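You operate a simulated robot arm through the tools that you are given. There is no shell and no other tool. Be economical: measure what you need, move in short steps, check, and stop when the job is done.

Carry out the task below with a simulated robot arm. There is one attempt and no reset: what you move stays moved.

JOB
Take the large dough piece and leave it on top of the white board.

It is judged by the outcome, as a careful person would: the job done as asked, and still so three seconds after it is handed in. It fails if anything else is knocked over, pushed out of place, dropped, spilled or broken.

ROBOT AND FRAMES
A 7-joint arm with a two-finger parallel gripper, fixed in place. Base frame: the origin is at the foot of the arm, x ahead of it, y to its left, z up; the work surface is at about z = 0. Readings come in mm, rad, newtons and seconds.
With the tool pointing down near the work surface it reaches from about 240 to 620 mm from the base axis. Its first joint turns from -1.152 to 1.152 rad. Payload 2.6 kg.
The tool frame sits at the grasp point between the pads (the TCP): z along the fingers, y along the line on which they close. The tips reach 30 mm beyond it. The gripper opens to 94 mm. The fingers are 28 mm wide and 10 mm thick; the gripper's body (50 by 96 mm) begins 55 mm behind the TCP.
Orientation is that of the tool frame in the base frame, as a unit quaternion [w, x, y, z]. With the fingers straight down and closing along the base's y, the tool's x points along the base's -x, its y along +y and its z along -z.

CONTROLS
- The arm moves only by the tool drive_tool. Its arguments are lists of equal length, an entry for each row: "fingers": the finger opening in mm, from 0 to 94; "slide": the shift along the tool's x, y, z in mm, a list of three; "delta_rot": the turn, a rotation vector about the tool's x, y, z in rad, a list of three. In form: {"fingers": [fingers, ...], "slide": [[tx, ty, tz], ...], "delta_rot": [[ax, ay, az], ...]}. A call has 1 to 8 rows; each row is the pose to reach, as a shift and turn from the pose commanded when the call began, along the tool's axes at that moment. Each row takes 0.2 s and may step no farther than 50 mm and 0.15 rad from the row before; otherwise, or with a gripper value out of range, the whole call is refused. A pose out of reach is approached as far as the arm can. The call stops where the force on the tool passes 40 N (or 10 N more than at its start, if that is more) or the arm is blocked; 0.2 s more then pass. Each finger travels about 72 mm/s and halts on what it meets, pressing with about 27 N; the grip force reading is that of the motor and also rises with nothing between the fingers. The clock runs only during rows and for 0.2 s after the last one: add rows that repeat a pose to give the fingers time. The reply holds the time, the measured pose of the TCP, the force on the tool along the base axes, the opening and the grip force, in the units named above and with some noise.
- Cameras (640 x 400 px; columns grow to the right, rows downward): "scene" is fixed at [45.4, 451.5, 549]; the picture's right is [-0.59, -0.81, 0.00], its down [-0.57, 0.42, -0.70] and it looks along [0.57, -0.42, -0.71] (base axes); focal length 357 px, centre (320, 200). "wrist" rides on the gripper at [-37, 0, -58] in the tool frame; the picture's right is [0.00, -1.00, 0.00], its down [0.97, 0.00, -0.24] and it looks along [0.24, 0.00, 0.97] (tool axes); focal length 218 px, centre (320, 200). There is no depth. A picture from a camera that has moved, and an enlarged one, comes with that camera's place and axes in the base frame and with its lens.
- grab_frame(camera): a new picture of that camera. No time passes.
- zoom(camera, box): a new picture of the part [left, top, right, bottom] of that camera's present view, enlarged. No time passes.
- job_done(): hands the job in; it is judged then, once.

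Work in short steps. Places have to be worked out from the pictures, the camera data and where the tool is seen: move nearer, look again, correct. Check each grasp and each placing, and mend what went wrong. You have 90 turns and 36 pictures in all, those below and enlarged ones among them. Open the gripper and draw the arm clear of the work before you hand the job in, unless the task says otherwise; then end with one line.

The tools are called after "Emit:" as name(argument=value, ...) on one line, values as JSON. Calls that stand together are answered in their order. drive_tool: Moves the arm, as the interface text tells. Its arguments: {"type":"object","properties":{"fingers":{"type":"array","items":{"type":"number"}},"slide":{"type":"array","items":{"type":"array","items":{"type":"number"}}},"delta_rot":{"type":"array","items":{"type":"array","items":{"type":"number"}}}},"required":["fingers","slide","delta_rot"]} The other tools are called the same way: grab_frame (camera) takes a picture; zoom (camera, box) takes an enlarged picture of a part of a camera's view; job_done () hands the job in.

At the start:

```text
time_s: 0.0
position: [346.4, 105.1, 238.2]
ee_rot: [0.0, 0.0, 1.0, 0.0]
wrist_force: [-0.1, 0.7, 0.3]
gripper_width: 94.0
finger_force: 0.0
```

scene: 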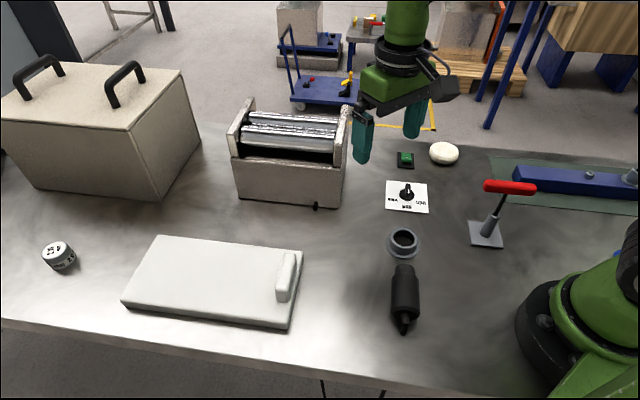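
wrist: 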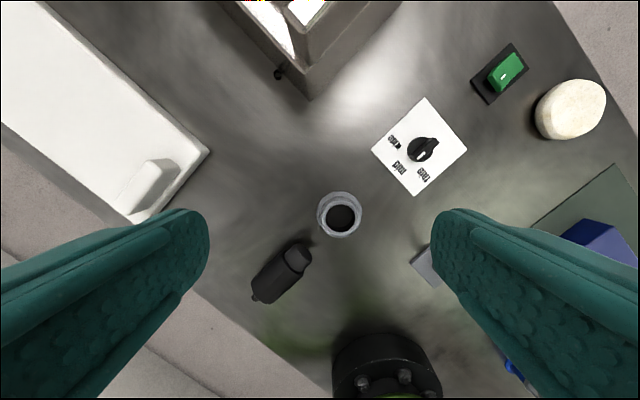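

I'll look closely at the candidates: the round off-white lump near the button, and the objects around the board.

Emit:
zoom(camera="scene", box=[340, 100, 540, 225])

Emit:
zoom(camera="scene", box=[20, 90, 360, 330])

```text
3.20 times, centred on (440, 162) of scene
camera zoom: at [45.4, 451.5, 549.0], right [-0.59, -0.81, 0.0], down [-0.57, 0.42, -0.7], along [0.57, -0.42, -0.71], focal length 1142 px, centre (-64, 320)
```

zoom: 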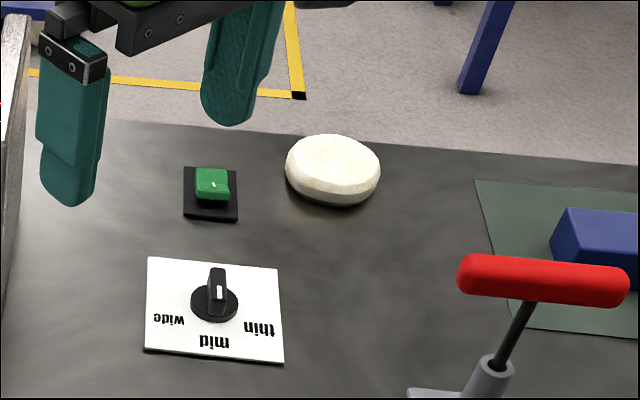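

```text
1.67 times, centred on (190, 210) of scene
camera zoom: at [45.4, 451.5, 549.0], right [-0.59, -0.81, 0.0], down [-0.57, 0.42, -0.7], along [0.57, -0.42, -0.71], focal length 595 px, centre (537, 183)
```

zoom: 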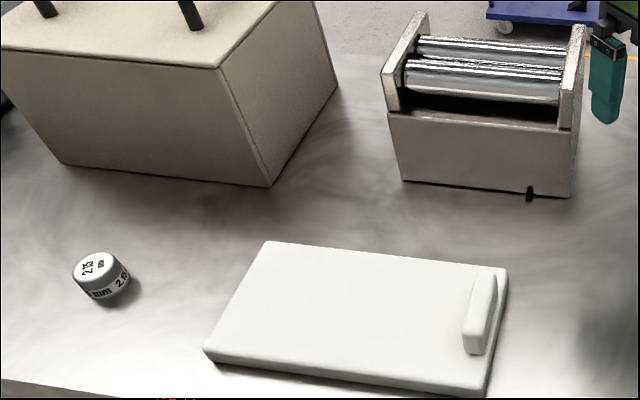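

The round dough lies at about (417,-190), roughly 70 mm across. Before I commit, I'll raise the tool and move toward it, to see what may hide behind the machine and box.

Emit:
drive_tool(fingers=[94, 94, 94, 94, 94, 94], slide=[[-10, -40, -18], [-20, -80, -36], [-30, -120, -54], [-42, -160, -72], [-54, -205, -92], [-54, -205, -92]], delta_rot=[[0, 0, 0], [0, 0, 0], [0, 0, 0], [0, 0, 0], [0, 0, 0], [0, 0, 0]])

Emit:
grab_frame(camera="wrist")

Emit:
grab_frame(camera="scene")

```text
refused: row 5 steps farther than a row can; nothing moved
```

```text
31 pictures are left
camera wrist: at [382.1, 105.6, 296.0], right [0.0, -1.0, 0.0], down [-0.97, 0.0, 0.24], along [-0.24, 0.0, -0.97], focal length 218 px, centre (320, 200)
```

wrist: 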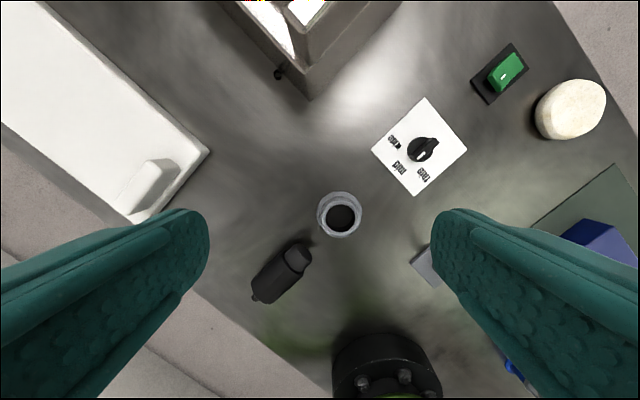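

```text
30 pictures are left
```

scene: 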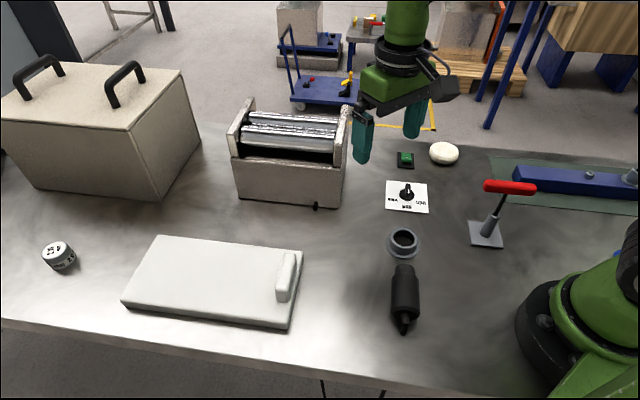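

The step was a little too long and nothing moved. I'll repeat it with even steps.

Emit:
drive_tool(fingers=[94, 94, 94, 94, 94, 94], slide=[[-9, -34, -18], [-18, -68, -36], [-27, -102, -54], [-36, -136, -72], [-45, -170, -90], [-45, -205, -92]], delta_rot=[[0, -0.12, 0], [0, -0.24, 0], [0, -0.36, 0], [0, -0.48, 0], [0, -0.6, 0], [0, -0.6, 0]])

```text
time_s: 1.4
position: [392.4, -102.9, 332.4]
ee_rot: [0.296, 0.0, 0.955, 0.0]
wrist_force: [0.8, -0.9, -0.1]
gripper_width: 94.2
finger_force: 0.1
```

The arm is raised and tilted outward. Now I'll look.

Emit:
grab_frame(camera="wrist")

Emit:
grab_frame(camera="scene")

```text
29 pictures are left
camera wrist: at [388.5, -102.3, 400.2], right [0.0, -1.0, 0.0], down [-0.94, 0.0, -0.35], along [0.35, 0.0, -0.94], focal length 218 px, centre (320, 200)
```

wrist: 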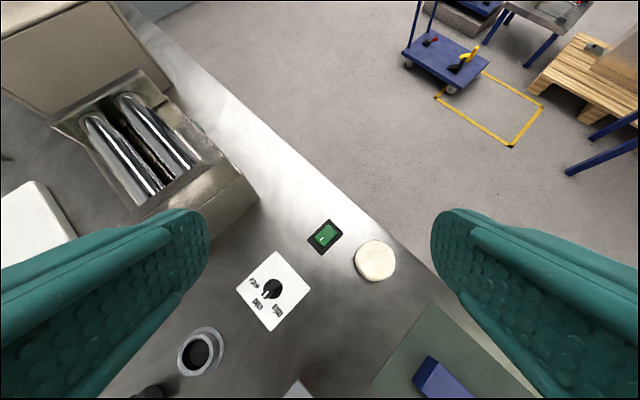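

```text
28 pictures are left
```

scene: 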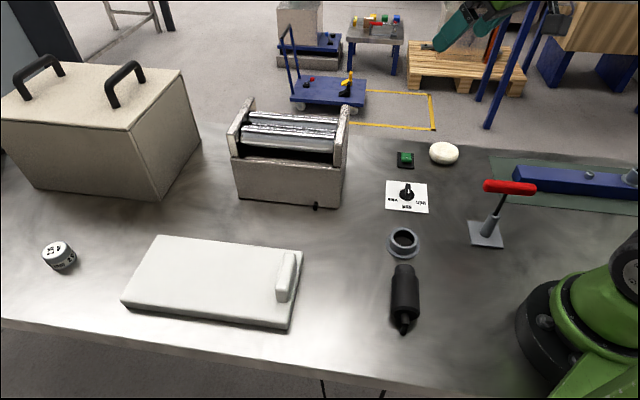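

Nothing else looks like dough: the white bar on the board is its own raised handle, and the space behind the machine is empty. The dough is at about (420,-195). I'll straighten the tool and come above it.

Emit:
drive_tool(fingers=[94, 94, 94, 94, 94, 94], slide=[[17.8, -19, 36.2], [35.6, -38, 72.4], [53.4, -57, 108.6], [71.2, -76, 144.8], [89, -95, 181], [89, -95, 181]], delta_rot=[[0, 0.12, 0], [0, 0.24, 0], [0, 0.36, 0], [0, 0.48, 0], [0, 0.6, 0], [0, 0.6, 0]])

Emit:
grab_frame(camera="wrist")

```text
time_s: 2.8
position: [421.1, -194.1, 129.3]
ee_rot: [-0.001, 0.0, 1.0, 0.0]
wrist_force: [0.1, -0.2, -0.4]
gripper_width: 93.9
finger_force: 0.1
```

```text
27 pictures are left
camera wrist: at [457.1, -193.2, 187.0], right [0.0, -1.0, 0.0], down [-0.97, 0.0, 0.24], along [-0.24, 0.0, -0.97], focal length 218 px, centre (320, 200)
```

wrist: 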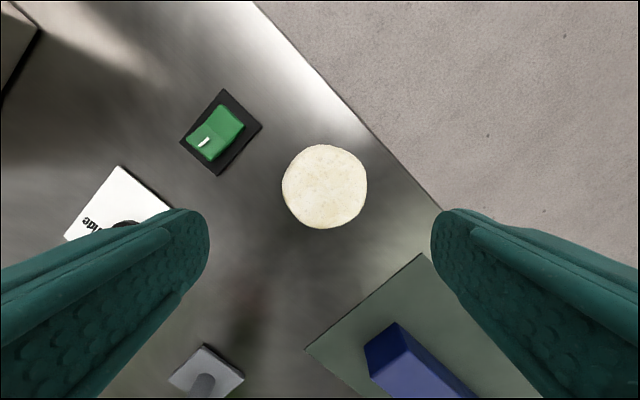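

The dough is centred near (426,-196), about 66 mm wide and low. I'll shift 5 mm in x and -2 mm in y and descend until the tips are just above the table.

Emit:
drive_tool(fingers=[94, 94, 94, 94, 94], slide=[[-5, -2, 30], [-5, -2, 60], [-5, -2, 80], [-5, -2, 93], [-5, -2, 93]], delta_rot=[[0, 0, 0], [0, 0, 0], [0, 0, 0], [0, 0, 0], [0, 0, 0]])

Emit:
grab_frame(camera="wrist")

Emit:
zoom(camera="scene", box=[360, 80, 520, 180])

```text
time_s: 4.0
position: [425.3, -196.4, 37.1]
ee_rot: [0.001, 0.0, 1.0, 0.0]
wrist_force: [0.8, 1.2, -0.3]
gripper_width: 94.1
finger_force: 0.1
```

```text
26 pictures are left
camera wrist: at [460.9, -195.8, 94.3], right [0.0, -1.0, 0.0], down [-0.97, 0.0, 0.24], along [-0.24, 0.0, -0.97], focal length 218 px, centre (320, 200)
```

wrist: 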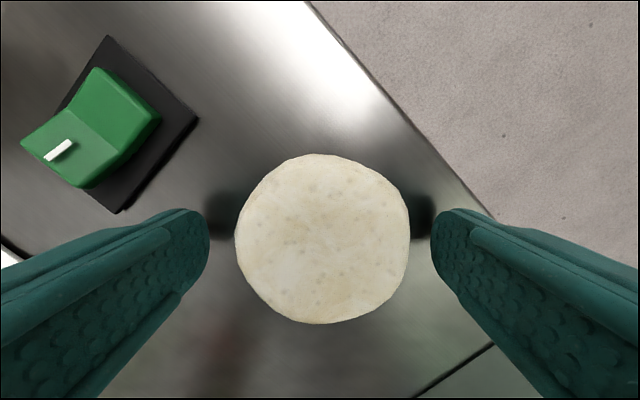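

```text
4.00 times, centred on (440, 130) of scene
camera zoom: at [45.4, 451.5, 549.0], right [-0.59, -0.81, 0.0], down [-0.57, 0.42, -0.7], along [0.57, -0.42, -0.71], focal length 1428 px, centre (-160, 480)
```

zoom: 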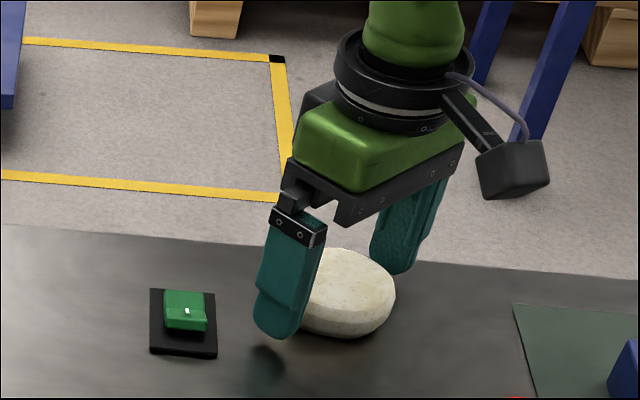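

The dough sits between the fingers, its centre near x=429. I'll shift 4 mm forward, go down 3 mm and close gently in stages.

Emit:
drive_tool(fingers=[94, 80, 68, 60, 60, 60], slide=[[-4, 0, 3], [-4, 0, 3], [-4, 0, 3], [-4, 0, 3], [-4, 0, 3], [-4, 0, 3]], delta_rot=[[0, 0, 0], [0, 0, 0], [0, 0, 0], [0, 0, 0], [0, 0, 0], [0, 0, 0]])

```text
time_s: 5.4
position: [428.2, -197.4, 33.8]
ee_rot: [0.001, 0.0, 1.0, 0.0]
wrist_force: [0.1, -0.7, 1.7]
gripper_width: 68.5
finger_force: 26.8
```

The fingers halted at 68.5 mm with grip force, so they have the dough. I'll lift a little and check.

Emit:
drive_tool(fingers=[60, 60, 60, 60], slide=[[0, 0, -10], [0, 0, -25], [0, 0, -45], [0, 0, -45]], delta_rot=[[0, 0, 0], [0, 0, 0], [0, 0, 0], [0, 0, 0]])

Emit:
zoom(camera="scene", box=[360, 60, 520, 160])

```text
time_s: 6.4
position: [430.5, -197.2, 78.3]
ee_rot: [0.0, -0.001, 1.0, 0.0]
wrist_force: [-0.4, 0.1, -1.6]
gripper_width: 68.6
finger_force: 26.8
```

```text
4.00 times, centred on (440, 110) of scene
camera zoom: at [45.4, 451.5, 549.0], right [-0.59, -0.81, 0.0], down [-0.57, 0.42, -0.7], along [0.57, -0.42, -0.71], focal length 1428 px, centre (-160, 560)
```

zoom: 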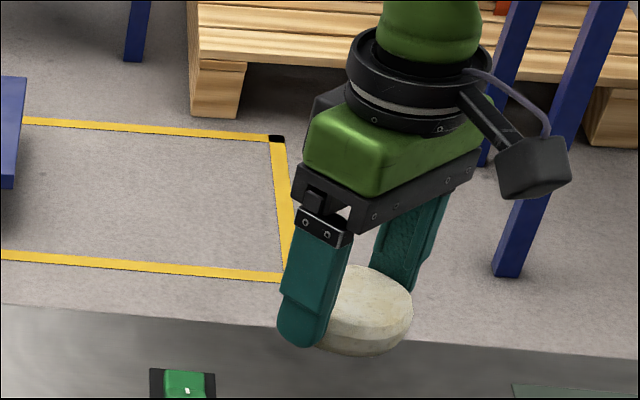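

The dough is held clear of the table. I'll raise it well above everything and draw it in toward the base.

Emit:
drive_tool(fingers=[60, 60, 60, 60, 60, 60, 60, 60], slide=[[0, 0, -40], [10, 0, -80], [30, 0, -115], [55, 0, -150], [80, 20, -170], [95, 55, -172], [100, 95, -172], [100, 135, -172]], delta_rot=[[0, 0, 0], [0, 0, 0], [0, 0, 0], [0, 0, 0], [0, 0, 0], [0, 0, 0], [0, 0, 0], [0, 0, 0]])

Emit:
drive_tool(fingers=[60, 60, 60, 60, 60, 60, 60, 60], slide=[[0, 40, 0], [0, 80, 0], [0, 120, 0], [0, 160, 0], [0, 200, 0], [0, 240, 0], [0, 280, 0], [0, 320, 0]], delta_rot=[[0, 0, 0], [0, 0, 0], [0, 0, 0], [0, 0, 0], [0, 0, 0], [0, 0, 0], [0, 0, 0], [0, 0, 0]])

Emit:
grab_frame(camera="wrist")

```text
time_s: 8.2
position: [333.3, -59.0, 249.3]
ee_rot: [0.0, 0.001, 1.0, 0.0]
wrist_force: [-0.4, 0.6, -0.6]
gripper_width: 68.8
finger_force: 27.1
```

```text
time_s: 10.0
position: [330.1, 259.4, 249.9]
ee_rot: [0.001, 0.001, 1.0, 0.001]
wrist_force: [-0.2, 0.3, -0.9]
gripper_width: 68.5
finger_force: 27.0
```

```text
23 pictures are left
camera wrist: at [365.7, 259.8, 308.0], right [0.0, -1.0, 0.0], down [-0.97, 0.0, 0.24], along [-0.24, 0.0, -0.97], focal length 218 px, centre (320, 200)
```

wrist: 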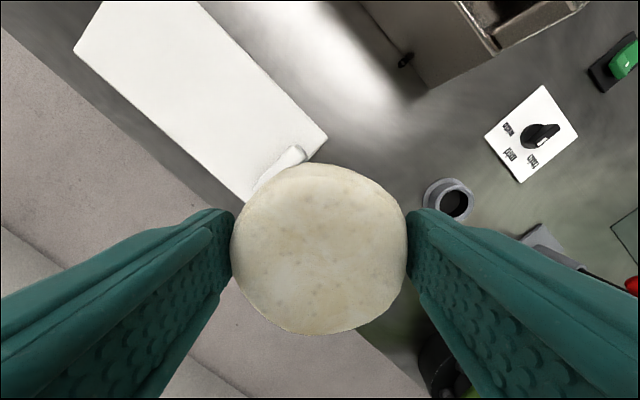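

Board corners agree in both cameras: centre about (425,392). I'll go over it and down to z≈130.

Emit:
drive_tool(fingers=[60, 60, 60, 60, 60, 60, 60, 60], slide=[[-24, 33, 0], [-48, 66, 0], [-72, 100, 0], [-95, 133, 0], [-95, 133, 40], [-95, 133, 80], [-95, 133, 120], [-95, 133, 120]], delta_rot=[[0, 0, 0], [0, 0, 0], [0, 0, 0], [0, 0, 0], [0, 0, 0], [0, 0, 0], [0, 0, 0], [0, 0, 0]])

Emit:
grab_frame(camera="wrist")

Emit:
grab_frame(camera="scene")

```text
time_s: 11.8
position: [422.6, 390.2, 128.4]
ee_rot: [0.001, -0.001, 1.0, 0.001]
wrist_force: [-0.4, 0.2, -0.5]
gripper_width: 68.3
finger_force: 27.2
```

```text
22 pictures are left
camera wrist: at [458.6, 390.8, 186.4], right [0.0, -1.0, 0.0], down [-0.97, 0.0, 0.24], along [-0.24, 0.0, -0.97], focal length 218 px, centre (320, 200)
```

wrist: 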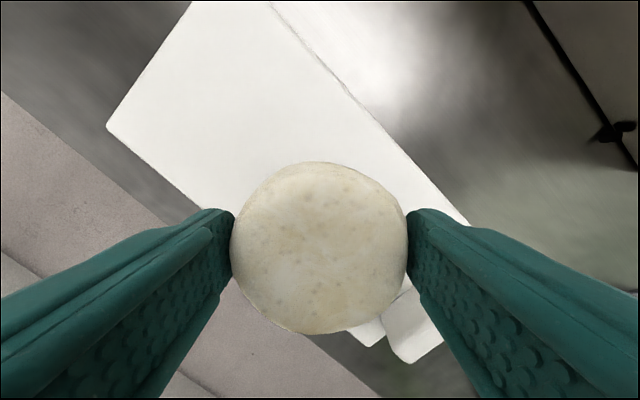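

```text
21 pictures are left
```

scene: 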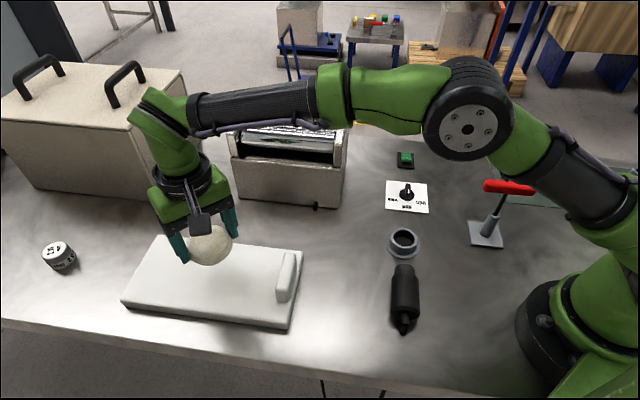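

The dough is over the middle of the board. The board top should be at z≈20–25, so contact is expected at TCP ≈55–60. I'll lower to about 66 first.

Emit:
drive_tool(fingers=[60, 60, 60, 60], slide=[[0, 0, 30], [0, 0, 50], [0, 0, 63], [0, 0, 63]], delta_rot=[[0, 0, 0], [0, 0, 0], [0, 0, 0], [0, 0, 0]])

Emit:
zoom(camera="scene", box=[110, 190, 310, 340])

```text
time_s: 12.8
position: [422.3, 390.9, 68.7]
ee_rot: [0.0, 0.001, 1.0, 0.0]
wrist_force: [0.3, -0.4, -0.5]
gripper_width: 68.6
finger_force: 27.0
```

```text
2.67 times, centred on (210, 265) of scene
camera zoom: at [45.4, 451.5, 549.0], right [-0.59, -0.81, 0.0], down [-0.57, 0.42, -0.7], along [0.57, -0.42, -0.71], focal length 952 px, centre (613, 27)
```

zoom: 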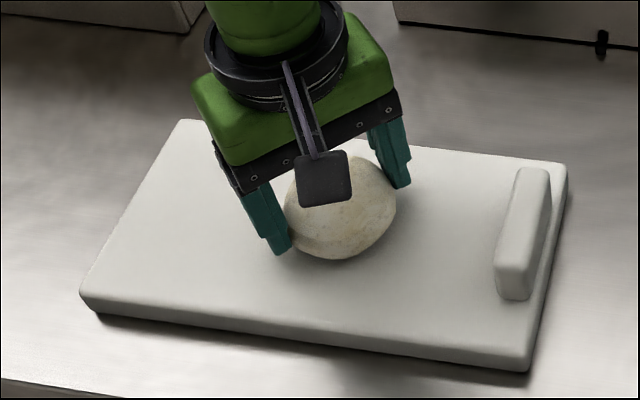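

Close to the board with no contact yet. I'll lower in 3 mm steps and watch the force.

Emit:
drive_tool(fingers=[60, 60, 60], slide=[[0, 0, 3], [0, 0, 6], [0, 0, 6]], delta_rot=[[0, 0, 0], [0, 0, 0], [0, 0, 0]])

Emit:
drive_tool(fingers=[60, 60], slide=[[0, 0, 3], [0, 0, 3]], delta_rot=[[0, 0, 0], [0, 0, 0]])

```text
time_s: 13.6
position: [422.9, 391.1, 63.9]
ee_rot: [0.0, 0.001, 1.0, 0.0]
wrist_force: [-0.4, -0.6, -1.0]
gripper_width: 68.6
finger_force: 26.4
```

```text
time_s: 14.2
position: [422.9, 391.4, 60.4]
ee_rot: [0.0, 0.001, 1.0, 0.0]
wrist_force: [-1.3, -0.9, 2.9]
gripper_width: 69.0
finger_force: 26.8
```

The vertical force has started to rise (2.9 N), so the dough is probably touching. I'll go 1.5 mm lower to confirm.

Emit:
drive_tool(fingers=[60, 60], slide=[[0, 0, 1.5], [0, 0, 1.5]], delta_rot=[[0, 0, 0], [0, 0, 0]])

```text
time_s: 14.8
position: [424.0, 393.1, 60.9]
ee_rot: [0.001, 0.0, 1.0, 0.0]
wrist_force: [-3.6, -2.1, 13.4]
gripper_width: 68.6
finger_force: 26.8
```

Contact is confirmed: 13 N and no further descent. I'll back off 1 mm and open slowly.

Emit:
drive_tool(fingers=[68, 72, 78, 86, 94, 94], slide=[[0, 0, -1.5], [0, 0, -1.5], [0, 0, -1.5], [0, 0, -1.5], [0, 0, -1.5], [0, 0, -1.5]], delta_rot=[[0, 0, 0], [0, 0, 0], [0, 0, 0], [0, 0, 0], [0, 0, 0], [0, 0, 0]])

Emit:
grab_frame(camera="wrist")

```text
time_s: 16.2
position: [423.4, 391.8, 60.3]
ee_rot: [0.0, 0.0, 1.0, 0.0]
wrist_force: [0.9, 0.2, 0.1]
gripper_width: 94.0
finger_force: 0.0
```

```text
19 pictures are left
camera wrist: at [459.5, 392.0, 117.4], right [0.0, -1.0, 0.0], down [-0.97, 0.0, 0.24], along [-0.24, 0.0, -0.97], focal length 218 px, centre (320, 200)
```

wrist: 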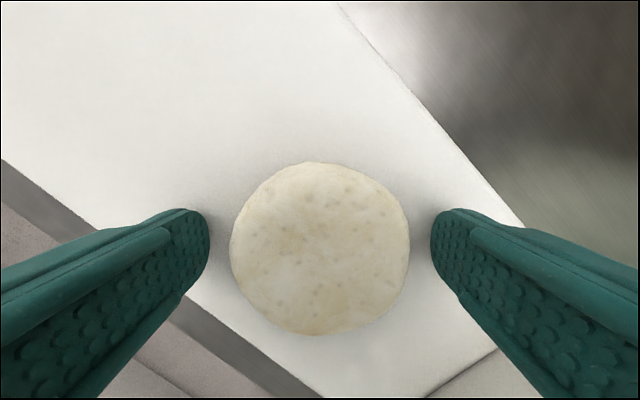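

The dough is free between the open fingers and resting on the board. I'll lift straight up and then draw back.

Emit:
drive_tool(fingers=[94, 94, 94, 94, 94, 94, 94], slide=[[0, 0, -15], [0, 0, -40], [0, 0, -80], [0, 0, -120], [0, 0, -165], [25, -40, -175], [50, -80, -175]], delta_rot=[[0, 0, 0], [0, 0, 0], [0, 0, 0], [0, 0, 0], [0, 0, 0], [0, 0, 0], [0, 0, 0]])

Emit:
drive_tool(fingers=[94, 94, 94, 94], slide=[[12, -45, 0], [20, -90, 0], [26, -135, 0], [28, -180, 0]], delta_rot=[[0, 0, 0], [0, 0, 0], [0, 0, 0], [0, 0, 0]])

Emit:
grab_frame(camera="scene")

```text
time_s: 17.8
position: [369.3, 311.8, 236.2]
ee_rot: [0.0, 0.0, 1.0, 0.002]
wrist_force: [-1.2, -0.9, 0.2]
gripper_width: 93.9
finger_force: 0.0
```

```text
time_s: 18.8
position: [346.2, 130.9, 232.5]
ee_rot: [0.001, -0.001, 1.0, 0.0]
wrist_force: [-0.1, 0.4, 0.3]
gripper_width: 94.4
finger_force: 0.1
```

```text
18 pictures are left
```

scene: 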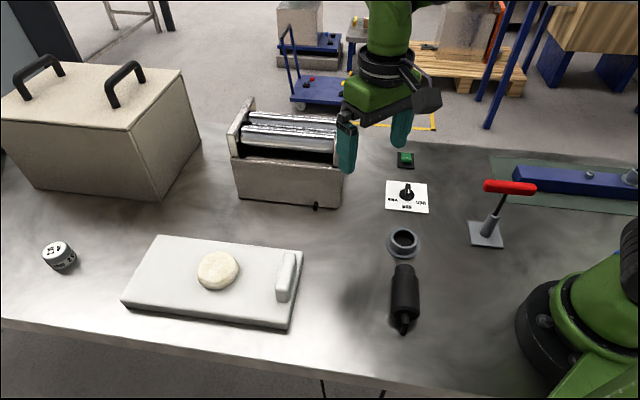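

The dough lies flat on the middle of the board, nothing else has moved, and the arm is clear. I'm handing it in.

Emit:
job_done()

```text
The job is handed in.
```

The dough is resting in the middle of the white board, the gripper is open and clear of the work, and nothing else was moved; it was the only dough piece I could see, so I took it to be the large one.
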